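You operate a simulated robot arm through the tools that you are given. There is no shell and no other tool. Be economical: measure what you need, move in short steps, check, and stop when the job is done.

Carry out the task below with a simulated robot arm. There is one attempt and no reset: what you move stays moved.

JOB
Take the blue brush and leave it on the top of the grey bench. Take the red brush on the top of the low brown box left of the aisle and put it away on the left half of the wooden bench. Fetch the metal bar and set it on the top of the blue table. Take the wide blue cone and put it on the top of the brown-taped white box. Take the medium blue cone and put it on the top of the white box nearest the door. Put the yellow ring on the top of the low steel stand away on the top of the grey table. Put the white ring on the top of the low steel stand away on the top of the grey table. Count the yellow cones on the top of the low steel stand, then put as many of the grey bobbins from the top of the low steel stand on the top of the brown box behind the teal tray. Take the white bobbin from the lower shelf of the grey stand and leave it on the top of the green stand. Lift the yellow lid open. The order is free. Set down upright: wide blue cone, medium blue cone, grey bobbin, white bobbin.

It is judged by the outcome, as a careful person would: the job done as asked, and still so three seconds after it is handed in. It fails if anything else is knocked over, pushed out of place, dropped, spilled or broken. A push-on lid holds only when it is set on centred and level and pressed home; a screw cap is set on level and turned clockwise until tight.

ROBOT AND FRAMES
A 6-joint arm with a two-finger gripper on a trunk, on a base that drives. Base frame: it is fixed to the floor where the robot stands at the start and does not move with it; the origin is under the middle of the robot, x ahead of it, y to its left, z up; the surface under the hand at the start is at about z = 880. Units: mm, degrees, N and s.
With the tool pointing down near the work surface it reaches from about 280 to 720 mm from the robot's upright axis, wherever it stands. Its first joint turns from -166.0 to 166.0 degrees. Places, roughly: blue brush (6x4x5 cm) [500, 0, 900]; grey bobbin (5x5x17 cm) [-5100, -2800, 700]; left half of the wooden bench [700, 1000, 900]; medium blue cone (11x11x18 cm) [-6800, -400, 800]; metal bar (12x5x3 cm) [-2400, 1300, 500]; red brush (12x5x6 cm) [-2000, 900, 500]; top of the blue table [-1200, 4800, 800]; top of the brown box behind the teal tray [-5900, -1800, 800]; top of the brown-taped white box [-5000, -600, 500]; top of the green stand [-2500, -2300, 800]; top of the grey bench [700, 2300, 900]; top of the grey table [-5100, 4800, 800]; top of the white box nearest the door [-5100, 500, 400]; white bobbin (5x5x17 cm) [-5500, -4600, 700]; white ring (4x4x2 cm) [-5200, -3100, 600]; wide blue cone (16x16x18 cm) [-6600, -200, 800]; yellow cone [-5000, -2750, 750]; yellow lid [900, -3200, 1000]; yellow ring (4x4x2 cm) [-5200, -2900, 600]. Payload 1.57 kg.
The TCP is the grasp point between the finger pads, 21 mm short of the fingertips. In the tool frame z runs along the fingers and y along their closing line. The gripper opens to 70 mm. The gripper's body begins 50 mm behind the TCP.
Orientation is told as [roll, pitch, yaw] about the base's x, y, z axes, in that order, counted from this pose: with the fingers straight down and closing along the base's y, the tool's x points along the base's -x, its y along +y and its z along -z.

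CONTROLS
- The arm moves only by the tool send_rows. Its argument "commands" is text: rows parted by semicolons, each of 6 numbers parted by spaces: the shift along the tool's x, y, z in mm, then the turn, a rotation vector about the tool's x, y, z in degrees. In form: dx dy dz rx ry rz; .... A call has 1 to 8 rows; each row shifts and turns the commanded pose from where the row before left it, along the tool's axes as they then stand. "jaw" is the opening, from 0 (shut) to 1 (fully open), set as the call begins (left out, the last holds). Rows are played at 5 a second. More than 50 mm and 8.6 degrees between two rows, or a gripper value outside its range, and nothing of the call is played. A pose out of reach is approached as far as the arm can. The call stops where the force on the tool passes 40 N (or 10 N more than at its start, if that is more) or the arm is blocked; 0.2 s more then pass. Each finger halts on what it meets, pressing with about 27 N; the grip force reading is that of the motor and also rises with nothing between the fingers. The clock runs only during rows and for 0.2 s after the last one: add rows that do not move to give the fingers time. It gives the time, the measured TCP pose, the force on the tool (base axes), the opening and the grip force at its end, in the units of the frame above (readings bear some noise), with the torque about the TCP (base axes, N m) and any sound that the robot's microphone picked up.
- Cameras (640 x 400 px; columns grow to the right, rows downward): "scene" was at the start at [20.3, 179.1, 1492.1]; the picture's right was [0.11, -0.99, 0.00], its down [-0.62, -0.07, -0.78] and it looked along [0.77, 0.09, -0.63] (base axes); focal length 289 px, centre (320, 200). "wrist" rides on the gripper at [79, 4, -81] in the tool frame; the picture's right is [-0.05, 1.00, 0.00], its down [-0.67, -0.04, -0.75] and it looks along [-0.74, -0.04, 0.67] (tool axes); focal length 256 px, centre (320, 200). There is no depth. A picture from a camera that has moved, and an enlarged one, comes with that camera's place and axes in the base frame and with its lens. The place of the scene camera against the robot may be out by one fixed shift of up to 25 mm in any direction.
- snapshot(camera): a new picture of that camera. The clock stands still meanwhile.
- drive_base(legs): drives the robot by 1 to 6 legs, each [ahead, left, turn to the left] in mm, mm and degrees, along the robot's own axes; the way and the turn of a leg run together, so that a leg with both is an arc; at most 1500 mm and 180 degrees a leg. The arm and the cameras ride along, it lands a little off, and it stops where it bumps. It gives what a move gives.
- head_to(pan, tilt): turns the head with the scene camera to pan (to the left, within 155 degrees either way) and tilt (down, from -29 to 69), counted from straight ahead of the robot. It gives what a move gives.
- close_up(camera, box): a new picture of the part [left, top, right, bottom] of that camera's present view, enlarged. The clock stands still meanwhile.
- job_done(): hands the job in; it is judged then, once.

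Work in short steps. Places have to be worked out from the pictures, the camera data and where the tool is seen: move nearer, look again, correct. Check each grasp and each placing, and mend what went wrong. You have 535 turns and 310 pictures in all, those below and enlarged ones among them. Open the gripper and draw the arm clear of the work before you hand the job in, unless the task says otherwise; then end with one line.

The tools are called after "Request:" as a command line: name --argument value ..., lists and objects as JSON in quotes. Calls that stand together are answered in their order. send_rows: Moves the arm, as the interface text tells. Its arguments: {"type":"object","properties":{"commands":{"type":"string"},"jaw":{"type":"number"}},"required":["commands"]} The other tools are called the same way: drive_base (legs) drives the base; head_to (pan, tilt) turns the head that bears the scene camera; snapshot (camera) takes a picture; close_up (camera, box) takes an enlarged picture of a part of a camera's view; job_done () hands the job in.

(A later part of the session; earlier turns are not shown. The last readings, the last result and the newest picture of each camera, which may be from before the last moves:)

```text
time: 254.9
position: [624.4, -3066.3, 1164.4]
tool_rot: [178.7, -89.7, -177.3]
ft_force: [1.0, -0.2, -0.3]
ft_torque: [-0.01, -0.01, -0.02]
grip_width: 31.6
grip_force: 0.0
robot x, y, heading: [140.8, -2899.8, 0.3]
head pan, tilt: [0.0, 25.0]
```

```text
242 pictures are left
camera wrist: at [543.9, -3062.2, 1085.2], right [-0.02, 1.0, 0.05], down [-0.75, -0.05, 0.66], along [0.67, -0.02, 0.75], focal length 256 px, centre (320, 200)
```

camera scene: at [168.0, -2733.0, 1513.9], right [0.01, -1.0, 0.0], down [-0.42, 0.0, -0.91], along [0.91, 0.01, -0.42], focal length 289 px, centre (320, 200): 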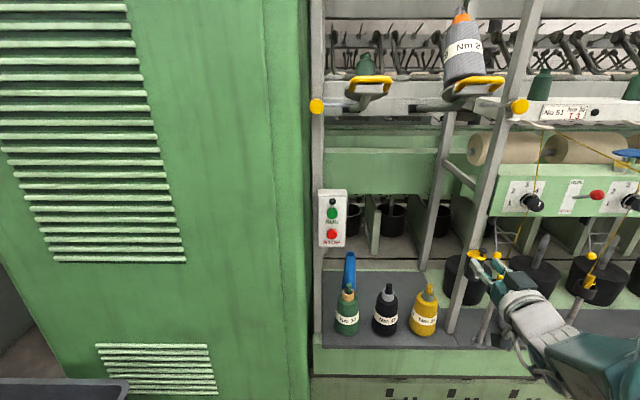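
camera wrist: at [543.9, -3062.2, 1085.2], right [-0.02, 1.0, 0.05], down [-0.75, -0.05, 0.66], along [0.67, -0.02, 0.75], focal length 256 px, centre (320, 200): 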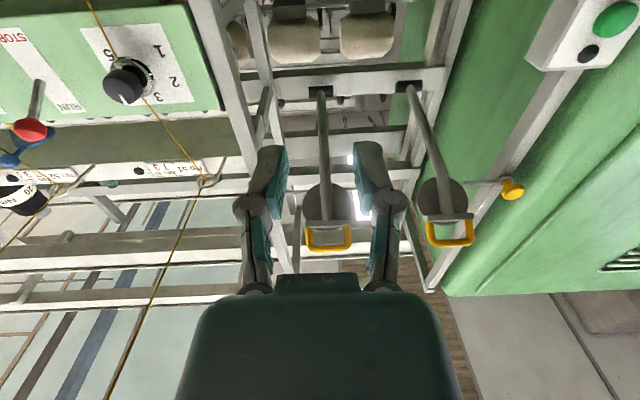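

Test the roll range in free space before gripping.

Request:
send_rows --commands "0 0 0 0 0 -8;0 0 0 0 0 -8;0 0 0 0 0 -8;0 0 0 0 0 -8;0 0 0 0 0 -8;0 0 0 0 0 -8;0 0 0 0 0 -8;0 0 0 0 0 -8"

Request:
send_rows --commands "0 0 0 0 0 -8;0 0 0 0 0 -8;0 0 0 0 0 -8;0 0 0 0 0 -8;0 0 0 0 0 -8;0 0 0 0 0 -8;0 0 0 0 0 0"

```text
time: 256.7
position: [581.4, -3109.8, 1316.9]
tool_rot: [-89.1, -26.4, 91.2]
ft_force: [-0.7, 0.4, 0.3]
ft_torque: [-0.01, -0.01, 0.01]
grip_width: 31.6
grip_force: 0.0
out of reach, approached as far as the arm can: row 4, 5, 6, 7, 8
robot x, y, heading: [146.3, -2900.0, 0.7]
head pan, tilt: [0.0, 25.0]
```

```text
time: 258.3
position: [577.3, -3061.1, 1515.3]
tool_rot: [-89.3, 21.6, 91.3]
ft_force: [0.3, 0.2, 1.0]
ft_torque: [-0.02, -0.01, -0.02]
grip_width: 31.5
grip_force: 0.0
out of reach, approached as far as the arm can: row 1, 2, 3, 4, 5, 6
robot x, y, heading: [144.8, -2902.2, 0.6]
head pan, tilt: [0.0, 25.0]
```

Roll that way is out of reach. Undo it and check.

Request:
send_rows --commands "0 0 0 0 0 8;0 0 0 0 0 8;0 0 0 0 0 8;0 0 0 0 0 8;0 0 0 0 0 8;0 0 0 0 0 8;0 0 0 0 0 8;0 0 0 0 0 8"

Request:
send_rows --commands "0 0 0 0 0 8;0 0 0 0 0 8;0 0 0 0 0 8;0 0 0 0 0 8;0 0 0 0 0 8;0 0 0 0 0 8;0 0 0 0 0 0"

Request:
snapshot --camera "scene"

```text
time: 260.1
position: [576.2, -3062.1, 1514.7]
tool_rot: [-90.3, -42.3, 91.5]
ft_force: [0.9, -0.3, -0.2]
ft_torque: [0.01, -0.02, -0.02]
grip_width: 31.4
grip_force: 0.1
robot x, y, heading: [140.5, -2899.8, 0.6]
head pan, tilt: [0.0, 25.0]
```

```text
time: 261.7
position: [577.4, -3061.3, 1514.1]
tool_rot: [136.2, -89.9, -134.8]
ft_force: [-0.4, 0.0, -0.2]
ft_torque: [0.03, -0.02, 0.01]
grip_width: 31.2
grip_force: 0.1
robot x, y, heading: [140.9, -2900.2, 0.5]
head pan, tilt: [0.0, 25.0]
```

```text
241 pictures are left
camera scene: at [167.6, -2732.7, 1513.8], right [0.01, -1.0, 0.0], down [-0.42, 0.0, -0.91], along [0.91, 0.01, -0.42], focal length 289 px, centre (320, 200)
```

scene: 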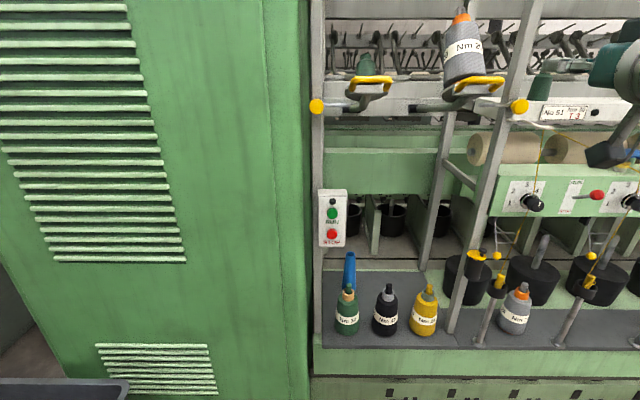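

Hand rose to z≈1514. Move it back down, then test rolling the other way in small steps.

Request:
send_rows --commands "45 0 0 0 0 0;45 0 0 0 0 0;45 0 0 0 0 0;45 0 0 0 0 0;45 0 0 0 0 0;45 0 0 0 0 0;45 0 0 0 0 0;0 0 0 0 0 0"

Request:
send_rows --commands "0 0 0 0 0 8;0 0 0 0 0 8;0 0 0 0 0 8;0 0 0 0 0 8;0 0 0 0 0 8;0 0 0 0 0 8;0 0 0 0 0 8;0 0 0 0 0 8"

```text
time: 263.5
position: [582.1, -3060.5, 1197.7]
tool_rot: [172.6, -89.8, -171.2]
ft_force: [-0.7, -0.6, -0.7]
ft_torque: [0.0, 0.0, 0.01]
grip_width: 31.8
grip_force: 0.1
robot x, y, heading: [141.5, -2903.2, 0.5]
head pan, tilt: [0.0, 25.0]
```

```text
time: 265.3
position: [578.0, -3062.9, 1200.3]
tool_rot: [90.0, -25.9, -88.6]
ft_force: [-0.1, 0.0, 0.7]
ft_torque: [0.01, 0.0, -0.02]
grip_width: 31.7
grip_force: 0.2
robot x, y, heading: [139.0, -2900.1, 0.3]
head pan, tilt: [0.0, 25.0]
```

Request:
send_rows --commands "0 0 0 0 0 8;0 0 0 0 0 8;0 0 0 0 0 8;0 0 0 0 0 8;0 0 0 0 0 8;0 0 0 0 0 8;0 0 0 0 0 8;0 0 0 0 0 8"

Request:
send_rows --commands "0 0 0 0 0 8;0 0 0 0 0 8;0 0 0 0 0 8;0 0 0 0 0 8;0 0 0 0 0 8;0 0 0 0 0 8;0 0 0 0 0 4;0 0 0 0 0 0"

Request:
snapshot --camera "wrist"

Request:
snapshot --camera "scene"

```text
time: 267.1
position: [578.2, -3063.3, 1200.7]
tool_rot: [90.2, 38.1, -88.5]
ft_force: [-0.5, 0.6, 0.2]
ft_torque: [0.01, -0.01, 0.02]
grip_width: 31.5
grip_force: 0.0
robot x, y, heading: [144.7, -2898.8, 0.5]
head pan, tilt: [0.0, 25.0]
```

```text
time: 268.9
position: [578.4, -3062.1, 1200.5]
tool_rot: [-138.8, 89.9, 42.6]
ft_force: [0.0, -1.0, 0.8]
ft_torque: [0.01, 0.03, 0.01]
grip_width: 31.4
grip_force: 0.0
robot x, y, heading: [141.0, -2899.5, 0.5]
head pan, tilt: [0.0, 25.0]
```

```text
240 pictures are left
camera wrist: at [497.9, -3067.8, 1279.6], right [0.02, -1.0, -0.06], down [-0.74, 0.02, -0.67], along [0.67, 0.06, -0.74], focal length 256 px, centre (320, 200)
```

wrist: 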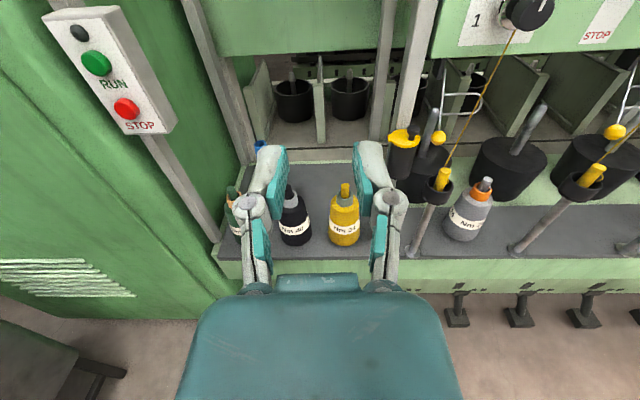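

```text
239 pictures are left
camera scene: at [167.7, -2732.8, 1513.8], right [0.01, -1.0, 0.0], down [-0.42, 0.0, -0.91], along [0.91, 0.01, -0.42], focal length 289 px, centre (320, 200)
```

scene: 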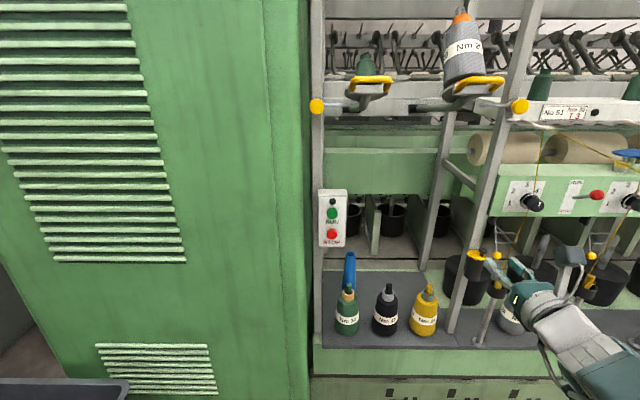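

Roll 180 works and gives a good camera view from above. Close-up on the lid.

Request:
close_up --camera "wrist" --box '[350, 90, 470, 200]'

```text
3.64 times, centred on (410, 145) of wrist
camera zoom: at [497.9, -3067.8, 1279.6], right [0.02, -1.0, -0.06], down [-0.74, 0.02, -0.67], along [0.67, 0.06, -0.74], focal length 931 px, centre (-7, 400)
```

zoom: 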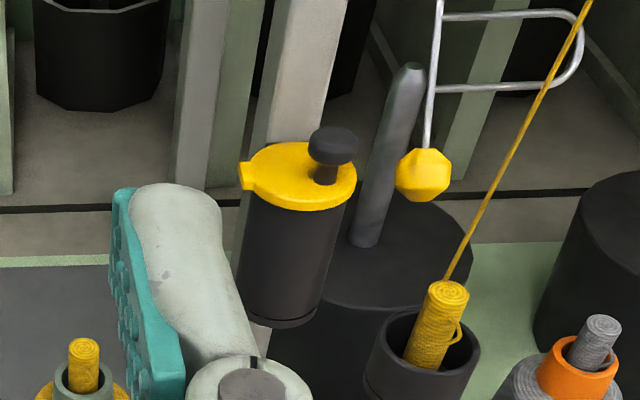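

Knob at ≈(885,-3205,1022). Move to in front of it.

Request:
send_rows --commands "-22 18 26 0 0 0;-22 18 26 0 0 0;-22 18 26 0 0 0;-22 18 26 0 0 0;-22 18 26 0 0 0;-22 18 26 0 0 0;-22 18 26 0 0 0;-22 17 26 0 0 0" --jaw 0.5

Request:
snapshot --camera "wrist"

```text
time: 270.7
position: [788.5, -3199.0, 1022.3]
tool_rot: [-134.3, 89.9, 47.1]
ft_force: [0.5, 0.1, 0.4]
ft_torque: [0.01, 0.02, 0.02]
grip_width: 35.0
grip_force: 0.1
robot x, y, heading: [143.1, -2899.7, 0.6]
head pan, tilt: [0.0, 25.0]
```

```text
237 pictures are left
camera wrist: at [708.2, -3204.7, 1102.0], right [0.02, -1.0, -0.05], down [-0.74, 0.02, -0.67], along [0.67, 0.06, -0.74], focal length 256 px, centre (320, 200)
```

wrist: 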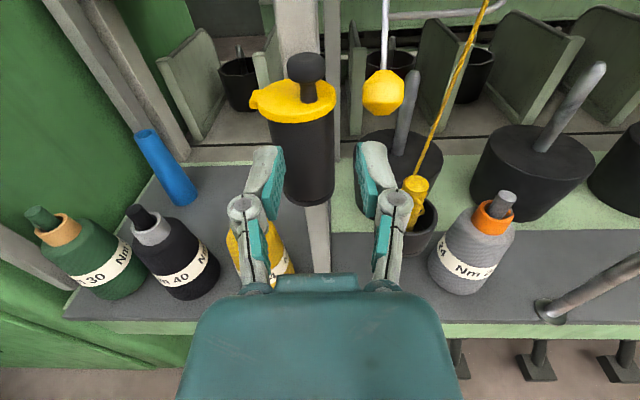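

Using only wrist views (consistent), the knob is at ≈(848,-3192,1049), hinge ≈ y -3158, z 1029. Adjust height and edge forward.

Request:
send_rows --commands "26 -7 0 0 0 0;0 0 12 0 0 0;0 0 13 0 0 0;0 0 0 0 0 0"

Request:
snapshot --camera "wrist"

```text
time: 271.7
position: [815.3, -3194.1, 1048.1]
tool_rot: [-137.8, 89.8, 43.7]
ft_force: [-0.1, 0.5, 0.3]
ft_torque: [0.0, 0.02, -0.02]
grip_width: 35.0
grip_force: 0.0
robot x, y, heading: [142.7, -2902.5, 0.8]
head pan, tilt: [0.0, 25.0]
```

```text
236 pictures are left
camera wrist: at [735.3, -3198.7, 1127.7], right [0.02, -1.0, -0.05], down [-0.74, 0.02, -0.67], along [0.67, 0.06, -0.74], focal length 256 px, centre (320, 200)
```

wrist: 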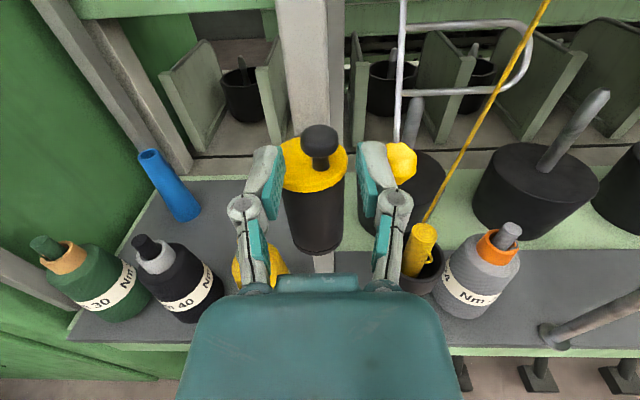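

Knob is in line and about 18 mm wide. Narrow the jaws to ~26 mm to stay off the yellow ball, then move forward 26 mm.

Request:
send_rows --commands "0 0 0 0 0 0;0 0 8 0 0 0;0 0 9 0 0 0;0 0 9 0 0 0;0 0 0 0 0 0" --jaw 0.37

Request:
snapshot --camera "wrist"

```text
time: 272.9
position: [839.2, -3192.9, 1048.9]
tool_rot: [-142.3, 89.8, 39.1]
ft_force: [-0.7, 0.8, -0.3]
ft_torque: [-0.02, -0.02, 0.03]
grip_width: 25.8
grip_force: 0.0
robot x, y, heading: [146.2, -2901.5, 0.7]
head pan, tilt: [0.0, 25.0]
```

```text
235 pictures are left
camera wrist: at [760.0, -3198.6, 1128.5], right [0.02, -1.0, -0.05], down [-0.74, 0.02, -0.67], along [0.67, 0.06, -0.74], focal length 256 px, centre (320, 200)
```

wrist: 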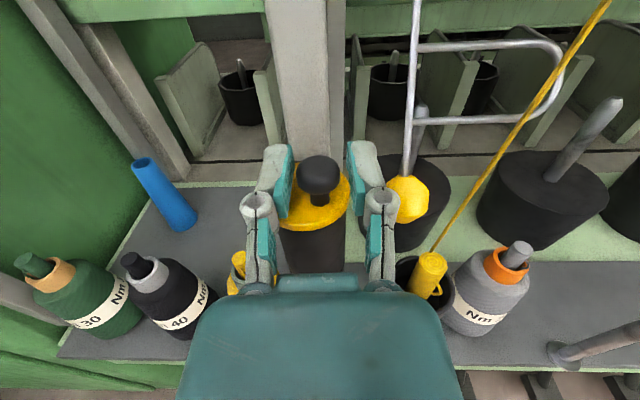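

Knob between the pads. Close.

Request:
send_rows --commands "0 0 3 0 0 0;0 0 0 0 0 0;0 0 0 0 0 0" --jaw 0

Request:
snapshot --camera "wrist"

```text
time: 273.7
position: [841.3, -3192.6, 1049.2]
tool_rot: [-118.0, 89.9, 63.5]
ft_force: [-22.2, 6.2, -4.6]
ft_torque: [-0.04, 0.07, 0.03]
grip_width: 18.7
grip_force: 31.9
robot x, y, heading: [143.6, -2898.6, 0.6]
head pan, tilt: [0.0, 25.0]
```

```text
234 pictures are left
camera wrist: at [762.2, -3197.6, 1129.0], right [0.03, -1.0, -0.05], down [-0.75, 0.02, -0.67], along [0.67, 0.06, -0.74], focal length 256 px, centre (320, 200)
```

wrist: 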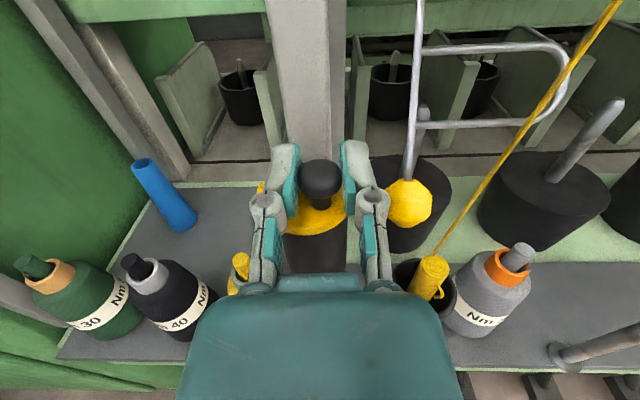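

Gripped. Swing up in an arc about the hinge: first 24°.

Request:
send_rows --commands "2.3 -1.55 0 0 0 -4;2.3 -1.55 0 0 0 -4;4.53 -3.25 0 0 0 -8;4.53 -3.25 0 0 0 -8;0 0 0 0 0 0"

Request:
snapshot --camera "wrist"

```text
time: 274.9
position: [845.8, -3181.4, 1061.8]
tool_rot: [90.1, 66.1, -88.5]
ft_force: [-12.4, 6.9, -11.0]
ft_torque: [-0.03, 0.55, -0.26]
grip_width: 18.3
grip_force: 32.0
robot x, y, heading: [142.5, -2902.5, 0.5]
head pan, tilt: [0.0, 25.0]
```

```text
233 pictures are left
camera wrist: at [763.4, -3153.4, 1136.5], right [0.02, -0.93, 0.36], down [-0.74, -0.26, -0.62], along [0.67, -0.25, -0.7], focal length 256 px, centre (320, 200)
```

wrist: 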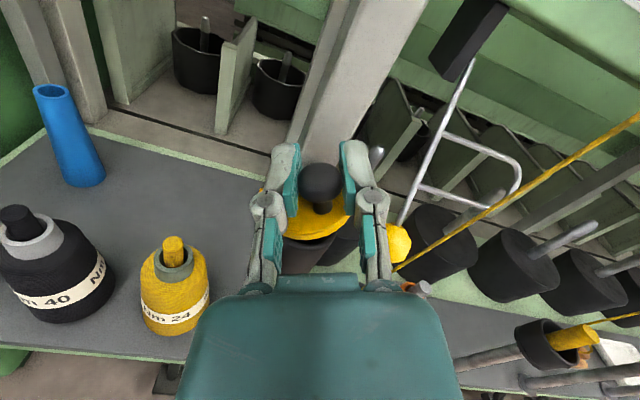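

Lid is rising with the knob. Continue.

Request:
send_rows --commands "4.53 -3.25 0 0 0 -8;4.53 -3.25 0 0 0 -8;4.53 -3.25 0 0 0 -8;4.53 -3.25 0 0 0 -8;0 0 0 0 0 0"

Request:
snapshot --camera "wrist"

```text
time: 276.1
position: [844.7, -3159.3, 1067.2]
tool_rot: [90.0, 34.0, -88.5]
ft_force: [21.0, -2.1, -13.4]
ft_torque: [-0.1, 0.06, -0.06]
grip_width: 18.8
grip_force: 31.7
robot x, y, heading: [142.9, -2901.9, 0.7]
head pan, tilt: [0.0, 25.0]
```

```text
232 pictures are left
camera wrist: at [762.3, -3097.7, 1116.6], right [0.01, -0.6, 0.8], down [-0.73, -0.55, -0.4], along [0.68, -0.58, -0.45], focal length 256 px, centre (320, 200)
```

wrist: 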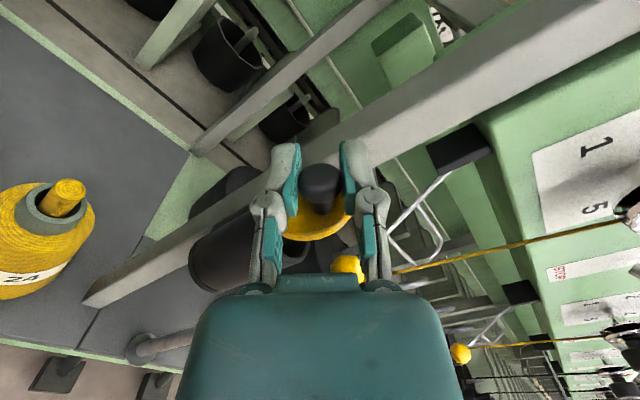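

56° open, forces fine. Continue to ~100°.

Request:
send_rows --commands "4.53 -3.25 0 0 0 -8;4.53 -3.25 0 0 0 -8;4.53 -3.25 0 0 0 -8;0 0 0 0 0 0"

Request:
send_rows --commands "4.53 -3.25 0 0 0 -8;4.53 -3.25 0 0 0 -8;0 0 0 0 0 0"

Request:
snapshot --camera "wrist"

Request:
snapshot --camera "scene"

```text
time: 277.1
position: [843.1, -3145.9, 1065.0]
tool_rot: [89.8, 10.1, -88.8]
ft_force: [21.5, -4.7, -21.0]
ft_torque: [0.13, -0.04, 0.03]
grip_width: 18.6
grip_force: 31.9
robot x, y, heading: [144.0, -2900.7, 0.4]
head pan, tilt: [0.0, 25.0]
```

```text
time: 277.9
position: [842.8, -3137.4, 1059.7]
tool_rot: [90.1, -6.0, -88.7]
ft_force: [19.1, -15.4, -15.0]
ft_torque: [-0.07, 0.01, 0.11]
grip_width: 18.5
grip_force: 32.1
robot x, y, heading: [144.4, -2904.0, 0.6]
head pan, tilt: [0.0, 25.0]
```

```text
231 pictures are left
camera wrist: at [760.8, -3058.5, 1056.9], right [0.0, 0.05, 1.0], down [-0.73, -0.68, 0.03], along [0.68, -0.73, 0.04], focal length 256 px, centre (320, 200)
```

wrist: 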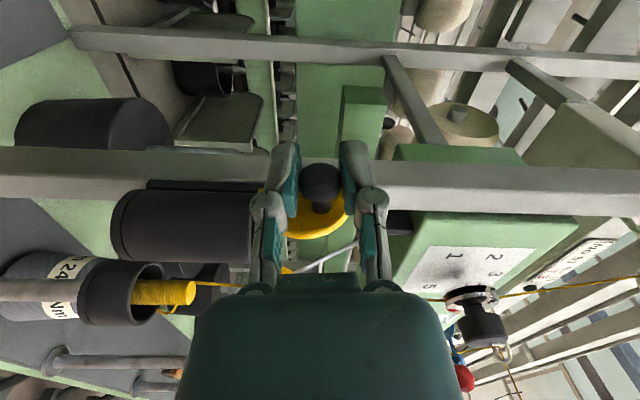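

```text
230 pictures are left
camera scene: at [172.2, -2738.0, 1514.2], right [0.01, -1.0, 0.0], down [-0.43, 0.0, -0.9], along [0.9, 0.01, -0.43], focal length 289 px, centre (320, 200)
```

scene: 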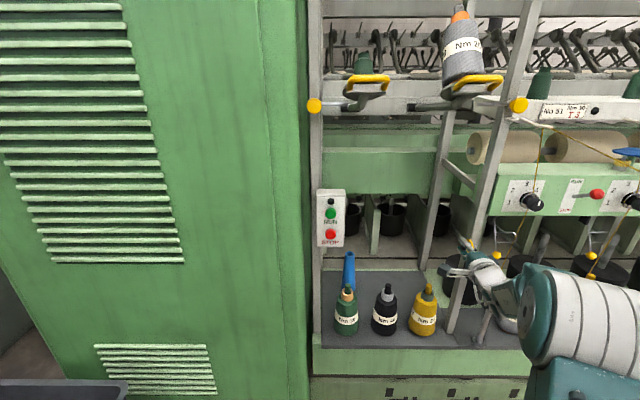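

At 96°. Two more steps, then check.

Request:
send_rows --commands "4.53 -3.25 0 0 0 -8;4.53 -3.25 0 0 0 -8;0 0 0 0 0 0"

Request:
snapshot --camera "wrist"

```text
time: 278.7
position: [841.7, -3131.0, 1054.9]
tool_rot: [90.4, -22.0, -88.9]
ft_force: [7.5, -27.1, -0.2]
ft_torque: [-0.09, 0.01, -0.07]
grip_width: 19.0
grip_force: 32.1
robot x, y, heading: [143.3, -2901.1, 0.5]
head pan, tilt: [0.0, 25.0]
```

```text
229 pictures are left
camera wrist: at [760.7, -3056.3, 1029.5], right [-0.01, 0.32, 0.95], down [-0.73, -0.65, 0.21], along [0.68, -0.69, 0.25], focal length 256 px, centre (320, 200)
```

wrist: 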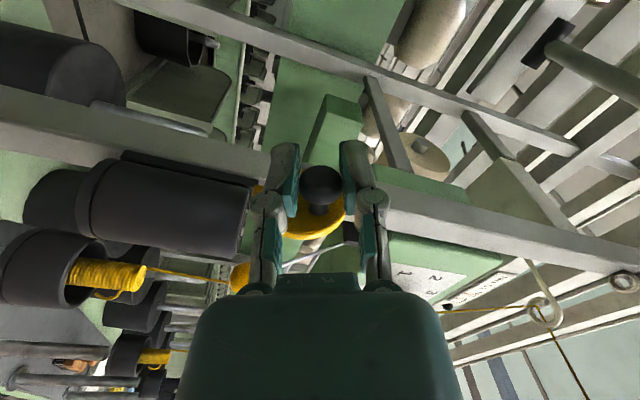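

Resistance grows (likely the stop) at ~110°. Release and back straight out.

Request:
send_rows --commands "0 0 0 0 0 0;0 0 0 0 0 0;0 0 0 0 0 0" --jaw 0.4

Request:
send_rows --commands "0 0 -15 0 0 0;0 0 -25 0 0 0;0 0 -45 0 0 0;0 0 -45 0 0 0;0 0 0 0 0 0"

Request:
snapshot --camera "wrist"

Request:
close_up --camera "scene" --box '[420, 210, 540, 320]'

```text
time: 279.5
position: [843.6, -3130.3, 1052.4]
tool_rot: [90.1, -21.8, -88.5]
ft_force: [0.0, 0.1, 0.1]
ft_torque: [-0.02, 0.03, -0.02]
grip_width: 27.9
grip_force: 0.1
robot x, y, heading: [141.4, -2900.2, 0.6]
head pan, tilt: [0.0, 25.0]
```

```text
time: 280.7
position: [712.5, -3130.4, 1054.9]
tool_rot: [90.1, -21.9, -88.5]
ft_force: [0.1, 0.9, -0.6]
ft_torque: [0.0, 0.02, 0.02]
grip_width: 27.9
grip_force: 0.0
robot x, y, heading: [142.0, -2903.0, 0.6]
head pan, tilt: [0.0, 25.0]
```

```text
228 pictures are left
camera wrist: at [629.3, -3056.2, 1030.1], right [-0.01, 0.32, 0.95], down [-0.73, -0.65, 0.21], along [0.68, -0.69, 0.24], focal length 256 px, centre (320, 200)
```

wrist: 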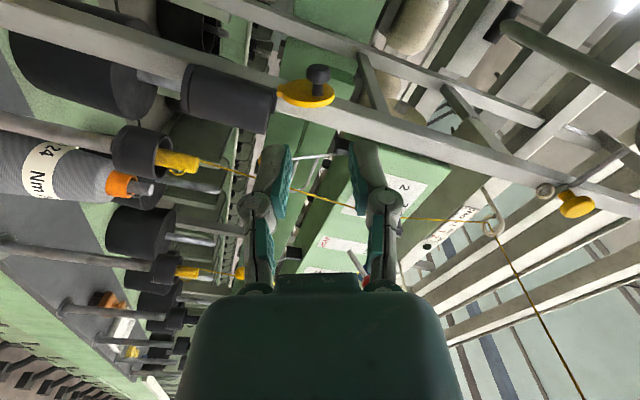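

```text
3.64 times, centred on (480, 265) of scene
camera zoom: at [168.5, -2733.6, 1513.9], right [0.01, -1.0, 0.0], down [-0.42, 0.0, -0.91], along [0.91, 0.01, -0.42], focal length 1050 px, centre (-262, -36)
```

zoom: 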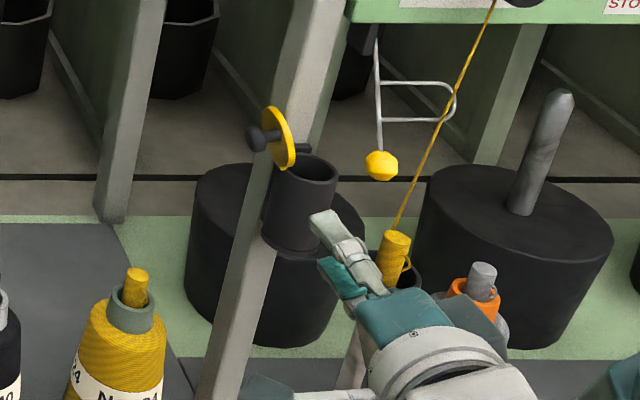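

Lid is open and stays. Back the robot off, then restore the tool to pointing down.

Request:
drive_base --legs '[[-450, 150, 0]]'

Request:
send_rows --commands "0 0 -20 0 0 -8.5;0 0 -20 0 0 -8.5;0 0 0 0 0 -8.5;0 0 0 0 0 -8.5;0 0 0 0 0 -8.5;0 0 0 0 0 -8.5;0 0 0 0 0 -8.5;0 0 0 0 0 -8.5"

Request:
send_rows --commands "0 0 0 0 8.5 0;0 0 0 0 8.5 0;0 0 0 0 8.5 0;0 0 0 0 8.5 0;0 0 0 0 8.5 0;0 0 0 0 8.5 0;0 0 0 0 8.5 0;0 0 0 0 8.5 0"

Request:
send_rows --commands "0 0 0 0 8.5 0;0 0 0 0 8.5 0;0 0 0 0 5 0;0 0 0 0 0 0"

```text
time: 283.5
position: [266.3, -2982.1, 1054.9]
tool_rot: [90.1, -21.9, -88.2]
ft_force: [0.2, 0.2, 1.1]
ft_torque: [-0.01, 0.0, -0.02]
grip_width: 27.8
grip_force: 0.1
robot x, y, heading: [-305.6, -2754.4, 1.0]
head pan, tilt: [0.0, 25.0]
```

```text
time: 285.3
position: [225.3, -2982.3, 1056.3]
tool_rot: [-140.7, -89.9, 142.5]
ft_force: [0.6, 0.0, 0.4]
ft_torque: [0.03, 0.0, 0.0]
grip_width: 28.0
grip_force: 0.0
robot x, y, heading: [-307.3, -2752.3, 0.8]
head pan, tilt: [0.0, 25.0]
```

```text
time: 287.1
position: [224.4, -2981.3, 1054.8]
tool_rot: [0.0, -22.0, 1.9]
ft_force: [-0.8, 0.4, -0.2]
ft_torque: [0.02, 0.0, -0.02]
grip_width: 28.0
grip_force: 0.1
robot x, y, heading: [-307.4, -2757.9, 0.8]
head pan, tilt: [0.0, 25.0]
```

```text
time: 288.1
position: [225.8, -2981.4, 1055.3]
tool_rot: [0.0, 0.0, 1.8]
ft_force: [0.0, 0.5, 0.2]
ft_torque: [0.03, 0.01, 0.03]
grip_width: 28.2
grip_force: 0.1
robot x, y, heading: [-306.7, -2757.4, 1.2]
head pan, tilt: [0.0, 25.0]
```

Tool is down again. Centre the arm, go back to the lane and north out of the aisle.

Request:
send_rows --commands "15 35 -12 0 0 0;15 35 -12 0 0 0;15 35 -12 0 0 0;15 35 -12 0 0 0;15 35 -12 0 0 0;15 35 -12 0 0 0;0 0 0 0 0 0" --jaw 1

Request:
drive_base --legs '[[-870, 0, 0], [0, 0, 89], [1200, 0, 0], [1200, 0, 0]]'

Request:
head_to --pan 100 --tilt 20

Request:
snapshot --camera "scene"

```text
time: 289.7
position: [128.3, -2773.4, 1129.0]
tool_rot: [0.0, 0.0, 1.8]
ft_force: [0.1, -0.1, -0.3]
ft_torque: [-0.01, 0.0, -0.05]
grip_width: 69.9
grip_force: 0.1
robot x, y, heading: [-304.3, -2753.0, 0.9]
head pan, tilt: [0.0, 25.0]
```

```text
time: 309.5
position: [-966.7, 115.1, 1129.7]
tool_rot: [0.0, 0.0, 86.8]
ft_force: [0.1, -0.1, -0.8]
ft_torque: [-0.01, -0.02, 0.02]
grip_width: 69.6
grip_force: 0.0
robot x, y, heading: [-1021.1, -314.2, 85.9]
head pan, tilt: [0.0, 25.0]
```

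```text
time: 311.3
position: [-967.7, 115.2, 1127.9]
tool_rot: [0.1, -0.1, 86.7]
ft_force: [-0.2, -0.2, -0.4]
ft_torque: [0.01, -0.01, 0.01]
grip_width: 70.1
grip_force: 0.0
robot x, y, heading: [-1019.8, -317.8, 85.9]
head pan, tilt: [100.0, 20.0]
```

```text
226 pictures are left
camera scene: at [-1280.1, -359.6, 1521.9], right [-0.1, 0.99, 0.0], down [0.34, 0.03, -0.94], along [-0.93, -0.1, -0.34], focal length 289 px, centre (320, 200)
```

scene: 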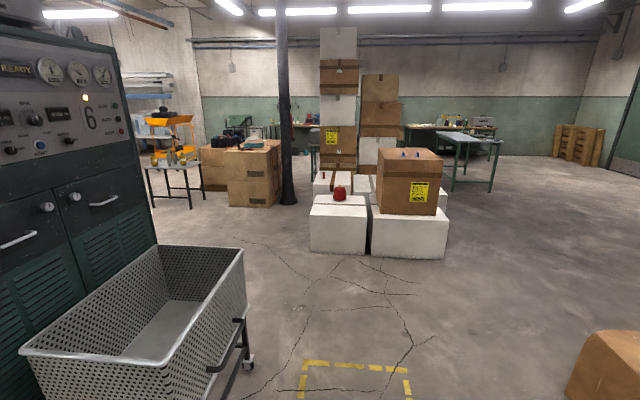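

Drive west along the open floor and look south-west for the stands.

Request:
drive_base --legs '[[200, 0, 0], [0, 0, 94], [1200, 0, 0], [900, 0, 0]]'

Request:
head_to --pan 50 --tilt 18

Request:
snapshot --camera "scene"

Request:
head_to --pan 90 --tilt 18

Request:
snapshot --camera "scene"

```text
time: 326.6
position: [-3479.6, -107.6, 1129.1]
tool_rot: [0.0, -0.1, -178.5]
ft_force: [-0.6, 0.0, -0.2]
ft_torque: [0.02, -0.01, -0.02]
grip_width: 70.0
grip_force: 0.1
robot x, y, heading: [-3045.6, -124.4, -179.1]
head pan, tilt: [100.0, 20.0]
```

```text
time: 327.8
position: [-3479.7, -107.0, 1128.8]
tool_rot: [0.0, -0.2, -178.4]
ft_force: [0.3, 0.3, -0.7]
ft_torque: [0.02, -0.03, -0.03]
grip_width: 69.8
grip_force: 0.1
robot x, y, heading: [-3046.4, -124.1, -179.3]
head pan, tilt: [50.0, 18.0]
```

```text
225 pictures are left
camera scene: at [-3049.9, -338.0, 1525.1], right [-0.77, 0.63, 0.0], down [0.2, 0.24, -0.95], along [-0.6, -0.74, -0.31], focal length 289 px, centre (320, 200)
```

scene: 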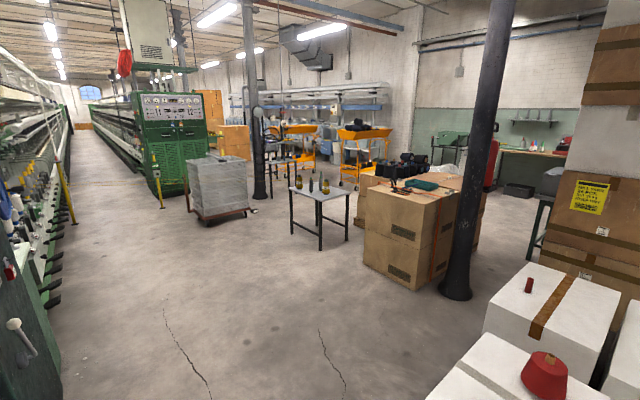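

```text
time: 328.9
position: [-3481.0, -107.7, 1128.8]
tool_rot: [0.1, -0.2, -178.5]
ft_force: [-0.8, -0.1, -0.2]
ft_torque: [0.01, 0.0, 0.0]
grip_width: 70.1
grip_force: 0.1
robot x, y, heading: [-3041.2, -125.7, -179.5]
head pan, tilt: [90.0, 18.0]
```

```text
224 pictures are left
camera scene: at [-2989.8, -359.0, 1525.1], right [-1.0, -0.01, 0.0], down [0.0, 0.31, -0.95], along [0.01, -0.95, -0.31], focal length 289 px, centre (320, 200)
```

scene: 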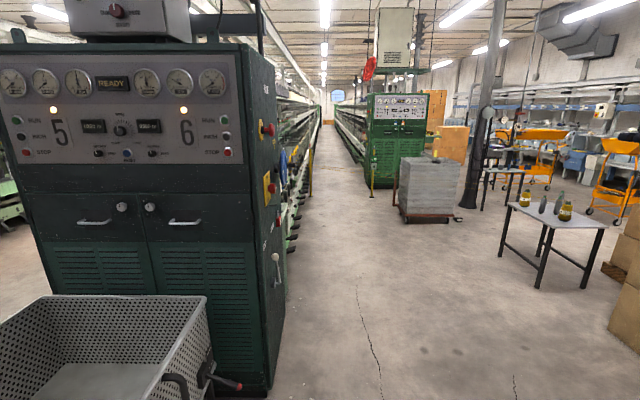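

I see the low steel stand at about (-5030,-2780). Drive to its east side, facing west.

Request:
drive_base --legs '[[450, 1400, 0], [750, 1200, 0]]'

Request:
head_to --pan 0 --tilt 28

Request:
snapshot --camera "scene"

Request:
head_to --pan 130 --tilt 18

Request:
snapshot --camera "scene"

```text
time: 342.6
position: [-4630.5, -2678.4, 1127.4]
tool_rot: [0.0, -0.1, -179.2]
ft_force: [0.3, 0.5, 0.8]
ft_torque: [0.01, -0.01, 0.01]
grip_width: 70.1
grip_force: 0.1
robot x, y, heading: [-4196.1, -2703.1, -180.0]
head pan, tilt: [90.0, 18.0]
```

```text
time: 344.3
position: [-4630.5, -2678.5, 1128.9]
tool_rot: [0.0, -0.1, -179.1]
ft_force: [0.8, 0.1, 0.3]
ft_torque: [-0.02, 0.04, -0.04]
grip_width: 70.0
grip_force: 0.0
robot x, y, heading: [-4195.0, -2703.3, -179.7]
head pan, tilt: [0.0, 28.0]
```

```text
223 pictures are left
camera scene: at [-4234.3, -2843.6, 1509.0], right [0.0, 1.0, 0.0], down [0.47, 0.0, -0.88], along [-0.88, 0.0, -0.47], focal length 289 px, centre (320, 200)
```

scene: 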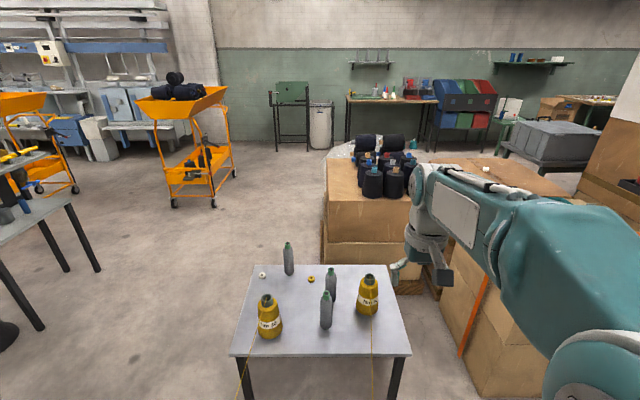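

```text
time: 346.4
position: [-4629.7, -2679.3, 1128.1]
tool_rot: [0.0, -0.1, -179.1]
ft_force: [0.1, -0.2, 0.0]
ft_torque: [-0.02, 0.03, 0.01]
grip_width: 70.2
grip_force: 0.1
robot x, y, heading: [-4195.5, -2705.8, -180.3]
head pan, tilt: [130.0, 18.0]
```

```text
222 pictures are left
camera scene: at [-4083.1, -2915.1, 1525.2], right [-0.77, -0.64, 0.0], down [-0.2, 0.24, -0.95], along [0.61, -0.73, -0.31], focal length 289 px, centre (320, 200)
```

scene: 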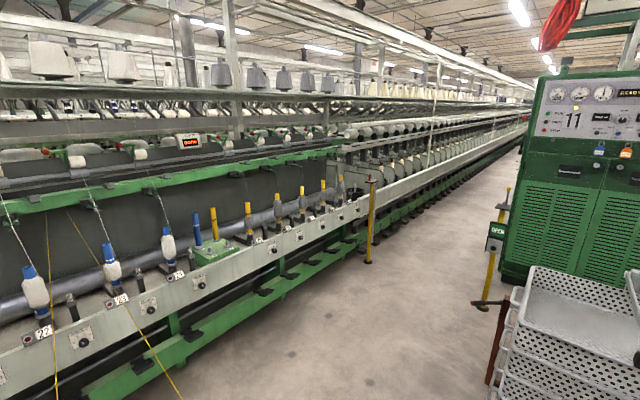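

Zoom on the steel stand to count and locate things.

Request:
head_to --pan 0 --tilt 32

Request:
close_up --camera "scene" --box '[220, 190, 420, 330]'

Request:
snapshot --camera "wrist"

```text
time: 348.5
position: [-4630.1, -2679.2, 1129.5]
tool_rot: [0.0, -0.1, -179.1]
ft_force: [0.5, -0.4, 0.6]
ft_torque: [-0.01, -0.01, -0.01]
grip_width: 70.3
grip_force: 0.1
robot x, y, heading: [-4194.5, -2701.9, -180.0]
head pan, tilt: [0.0, 32.0]
```

```text
2.86 times, centred on (320, 260) of scene
camera zoom: at [-4232.7, -2843.7, 1502.7], right [0.0, 1.0, 0.0], down [0.53, 0.0, -0.85], along [-0.85, 0.0, -0.53], focal length 825 px, centre (320, 29)
```

zoom: 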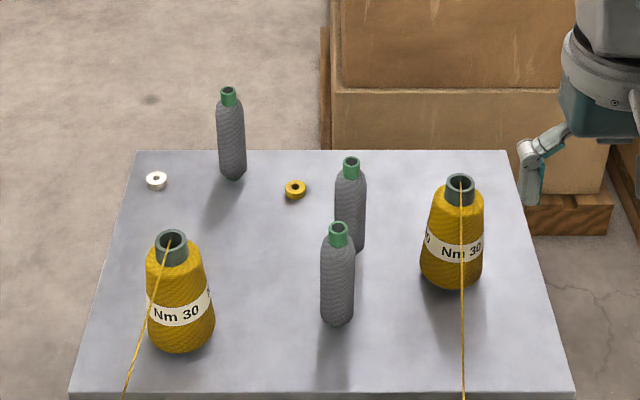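

```text
220 pictures are left
camera wrist: at [-4549.8, -2681.2, 1210.3], right [-0.04, -1.0, 0.0], down [-0.67, 0.03, 0.75], along [-0.75, 0.03, -0.67], focal length 256 px, centre (320, 200)
```

wrist: 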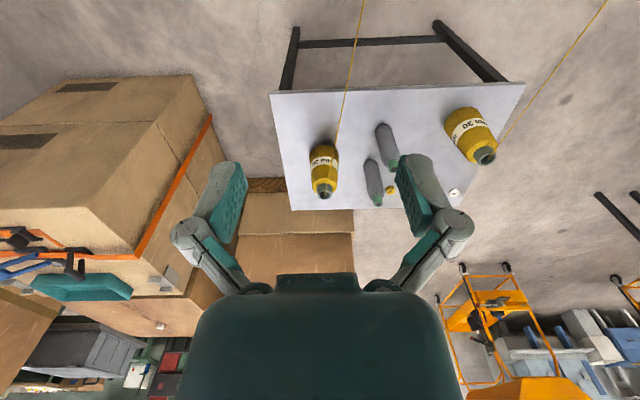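

Two yellow cones → two grey bobbins to move. Look at the brown boxes with the teal tray.

Request:
head_to --pan -45 --tilt 20

Request:
snapshot --camera "scene"

```text
time: 349.6
position: [-4631.2, -2679.5, 1129.1]
tool_rot: [0.1, -0.2, -179.1]
ft_force: [0.6, -0.6, 1.0]
ft_torque: [0.02, -0.01, -0.01]
grip_width: 70.0
grip_force: 0.1
robot x, y, heading: [-4194.7, -2700.8, -180.1]
head pan, tilt: [-45.0, 20.0]
```

```text
219 pictures are left
camera scene: at [-4209.1, -2777.8, 1521.9], right [0.71, 0.71, 0.0], down [0.24, -0.24, -0.94], along [-0.67, 0.66, -0.34], focal length 289 px, centre (320, 200)
```

scene: 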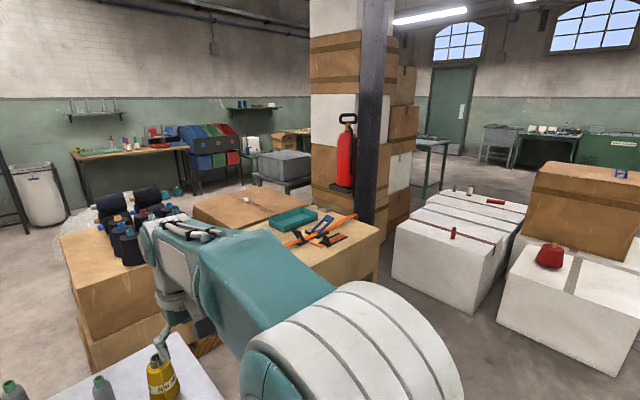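

Go round the south side to the west side of the stand (free of threads), facing east.

Request:
drive_base --legs '[[0, 900, 0], [1430, 0, 0], [0, 0, 180]]'

Request:
head_to --pan 60 --tilt 25

Request:
snapshot --camera "scene"

Request:
head_to --pan -100 --tilt 25

Request:
snapshot --camera "scene"

```text
time: 368.4
position: [-5209.1, -3637.1, 1127.9]
tool_rot: [-0.1, -0.1, -1.9]
ft_force: [0.8, -0.2, 0.6]
ft_torque: [0.03, -0.01, 0.02]
grip_width: 70.1
grip_force: 0.0
robot x, y, heading: [-5642.6, -3593.6, -2.7]
head pan, tilt: [-45.0, 20.0]
```

```text
time: 370.2
position: [-5208.7, -3637.2, 1128.9]
tool_rot: [0.0, 0.0, -2.0]
ft_force: [0.8, 0.3, -0.5]
ft_torque: [0.0, 0.01, -0.02]
grip_width: 70.2
grip_force: 0.0
robot x, y, heading: [-5645.2, -3596.3, -2.8]
head pan, tilt: [60.0, 25.0]
```

```text
218 pictures are left
camera scene: at [-5649.0, -3343.4, 1513.8], right [0.84, -0.54, 0.0], down [-0.23, -0.36, -0.91], along [0.49, 0.76, -0.42], focal length 289 px, centre (320, 200)
```

scene: 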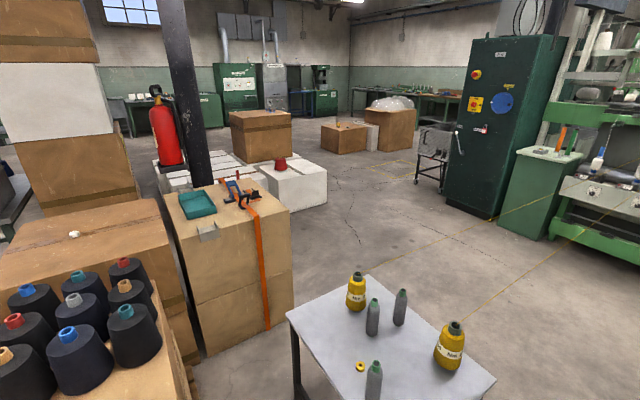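

```text
time: 372.7
position: [-5208.8, -3636.4, 1128.6]
tool_rot: [0.0, 0.0, -2.0]
ft_force: [0.1, -0.3, -0.2]
ft_torque: [0.01, 0.01, -0.01]
grip_width: 70.1
grip_force: 0.1
robot x, y, heading: [-5642.6, -3591.7, -2.9]
head pan, tilt: [-100.0, 25.0]
```

```text
217 pictures are left
camera scene: at [-5719.4, -3510.7, 1513.9], right [-0.98, 0.22, 0.0], down [0.09, 0.41, -0.91], along [-0.2, -0.88, -0.42], focal length 289 px, centre (320, 200)
```

scene: 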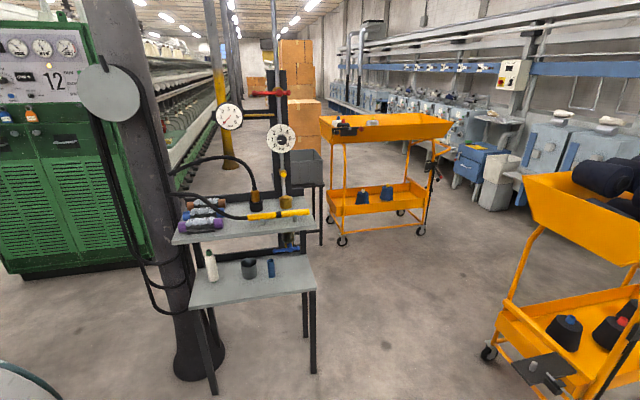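

Use the south side of the stand: face north at about (-5130,-3480).

Request:
drive_base --legs '[[0, 0, 92.8], [0, -510, 0], [90, 0, 0]]'

Request:
head_to --pan 0 --tilt 45

Request:
snapshot --camera "scene"

Request:
snapshot --camera "wrist"

```text
time: 380.3
position: [-5082.3, -3084.4, 1129.6]
tool_rot: [-0.1, 0.0, 89.0]
ft_force: [0.7, -0.2, 0.5]
ft_torque: [-0.02, -0.01, -0.01]
grip_width: 70.0
grip_force: 0.0
robot x, y, heading: [-5118.7, -3519.9, 88.0]
head pan, tilt: [-100.0, 25.0]
```

```text
time: 382.0
position: [-5082.0, -3085.1, 1128.8]
tool_rot: [0.0, -0.2, 89.0]
ft_force: [-0.4, 0.3, -0.1]
ft_torque: [-0.01, 0.01, 0.01]
grip_width: 69.7
grip_force: 0.0
robot x, y, heading: [-5122.9, -3520.5, 88.3]
head pan, tilt: [0.0, 45.0]
```

```text
216 pictures are left
camera scene: at [-5280.0, -3476.6, 1483.2], right [1.0, -0.03, 0.0], down [-0.02, -0.71, -0.71], along [0.02, 0.71, -0.71], focal length 289 px, centre (320, 200)
```

scene: 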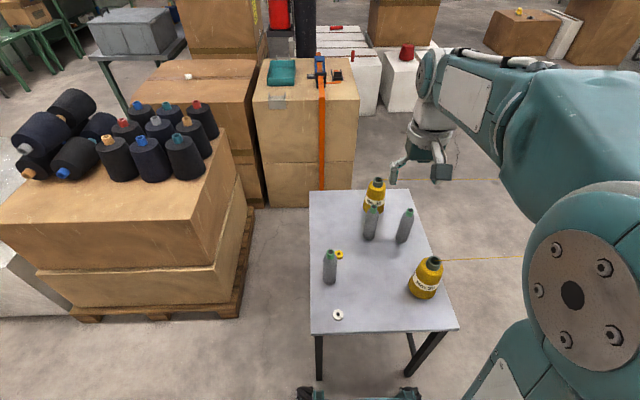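

```text
215 pictures are left
camera wrist: at [-5086.2, -3163.1, 1210.3], right [-1.0, 0.07, 0.0], down [0.05, 0.66, 0.75], along [0.05, 0.74, -0.67], focal length 256 px, centre (320, 200)
```

wrist: 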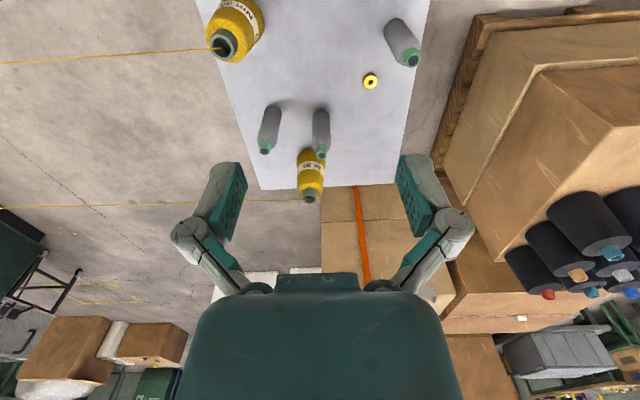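

Bobbin A top ≈(-5216,-3009). Move above it, lower to z≈900 and check.

Request:
send_rows --commands "-15 27 30 0 0 0;-15 27 30 0 0 0;-15 27 30 0 0 0;-15 27 30 0 0 0;-15 27 30 0 0 0;0 0 45 0 0 0;0 0 20 0 0 0;0 0 0 0 0 0"

Request:
snapshot --camera "wrist"

```text
time: 383.8
position: [-5217.2, -3008.3, 914.0]
tool_rot: [0.0, -0.1, 89.0]
ft_force: [-0.3, 0.1, 0.5]
ft_torque: [-0.02, 0.0, -0.02]
grip_width: 69.9
grip_force: 0.0
robot x, y, heading: [-5119.7, -3520.2, 88.2]
head pan, tilt: [0.0, 45.0]
```

```text
214 pictures are left
camera wrist: at [-5222.7, -3087.1, 995.6], right [-1.0, 0.07, 0.0], down [0.05, 0.66, 0.75], along [0.05, 0.74, -0.67], focal length 256 px, centre (320, 200)
```

wrist: 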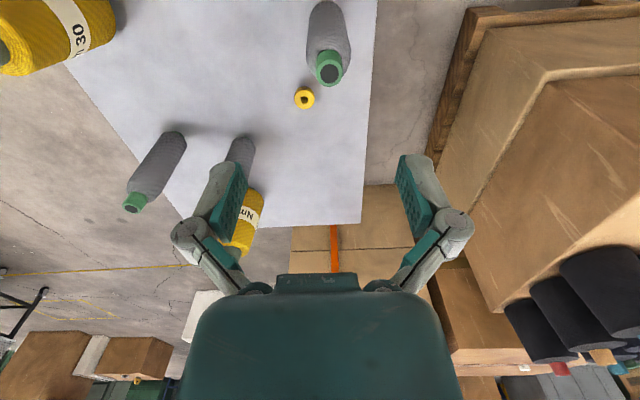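

Bobbin top triangulates to (-5227,-2993,750). Correct and lower in two stages.

Request:
send_rows --commands "-15 10 20 0 0 0;0 0 45 0 0 0;0 0 39 0 0 0;0 0 0 0 0 0"

Request:
snapshot --camera "wrist"

```text
time: 384.8
position: [-5227.3, -2993.5, 811.3]
tool_rot: [0.0, -0.1, 89.0]
ft_force: [0.4, 0.4, -0.3]
ft_torque: [-0.02, 0.01, -0.01]
grip_width: 69.8
grip_force: 0.1
robot x, y, heading: [-5118.8, -3520.3, 88.1]
head pan, tilt: [0.0, 45.0]
```

```text
213 pictures are left
camera wrist: at [-5232.1, -3071.4, 891.9], right [-1.0, 0.07, 0.0], down [0.05, 0.66, 0.75], along [0.05, 0.74, -0.67], focal length 256 px, centre (320, 200)
```

wrist: 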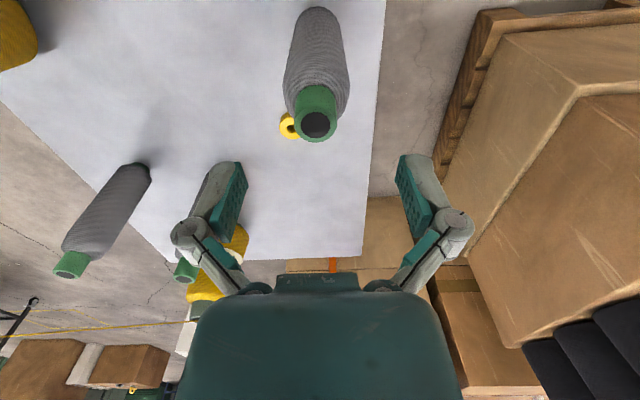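

Request:
send_rows --commands "4 0 30 0 0 0;0 0 30 0 0 0;0 0 0 0 0 0"

Request:
snapshot --camera "wrist"

Request:
close_up --camera "scene" --box '[280, 190, 440, 310]'

```text
time: 385.6
position: [-5225.1, -2996.3, 751.9]
tool_rot: [0.0, -0.1, 88.9]
ft_force: [-0.5, 0.1, 0.3]
ft_torque: [0.0, 0.02, 0.02]
grip_width: 70.1
grip_force: 0.0
robot x, y, heading: [-5118.8, -3517.9, 88.0]
head pan, tilt: [0.0, 45.0]
```

```text
212 pictures are left
camera wrist: at [-5229.8, -3075.1, 833.2], right [-1.0, 0.07, 0.0], down [0.05, 0.66, 0.75], along [0.05, 0.74, -0.67], focal length 256 px, centre (320, 200)
```

wrist: 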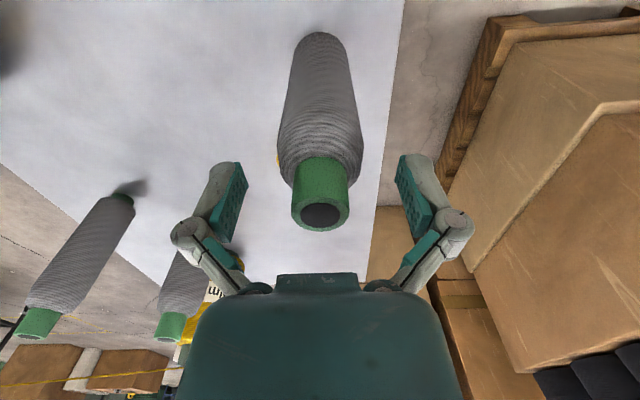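

```text
3.33 times, centred on (360, 250) of scene
camera zoom: at [-5280.9, -3475.7, 1483.1], right [1.0, -0.03, 0.0], down [-0.02, -0.71, -0.71], along [0.02, 0.71, -0.71], focal length 963 px, centre (187, 33)
```

zoom: 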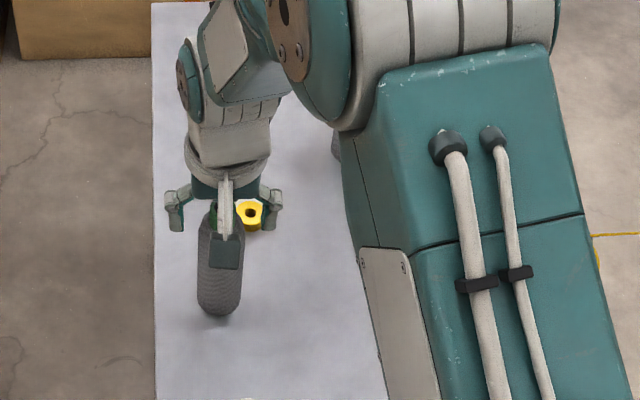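

Top at (-5225,-2996,769); centred. Lower to z 726 and grip.

Request:
send_rows --commands "0 0 13 0 0 0;0 0 13 0 0 0;0 0 0 0 0 0"

Request:
send_rows --commands "0 0 0 0 0 0;0 0 0 0 0 0;0 0 0 0 0 0;0 0 0 0 0 0" --jaw 0

Request:
snapshot --camera "wrist"

```text
time: 386.4
position: [-5225.9, -2996.7, 724.6]
tool_rot: [0.0, -0.1, 88.9]
ft_force: [-0.1, 0.6, -0.8]
ft_torque: [0.02, 0.05, -0.01]
grip_width: 70.1
grip_force: 0.0
robot x, y, heading: [-5120.5, -3520.9, 88.5]
head pan, tilt: [0.0, 45.0]
```

```text
time: 387.4
position: [-5225.5, -2996.0, 727.3]
tool_rot: [0.0, -0.3, 89.1]
ft_force: [1.1, 0.5, 25.8]
ft_torque: [0.22, -0.08, 0.0]
grip_width: 43.1
grip_force: 26.8
robot x, y, heading: [-5123.8, -3520.7, 87.7]
head pan, tilt: [0.0, 45.0]
```

```text
210 pictures are left
camera wrist: at [-5230.3, -3074.6, 807.8], right [-1.0, 0.07, 0.0], down [0.05, 0.66, 0.75], along [0.05, 0.75, -0.66], focal length 256 px, centre (320, 200)
```

wrist: 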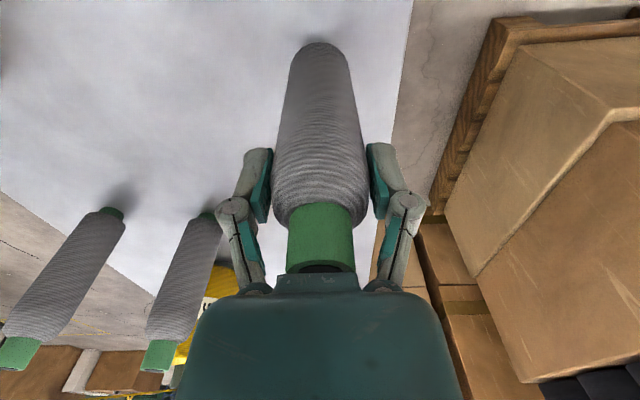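

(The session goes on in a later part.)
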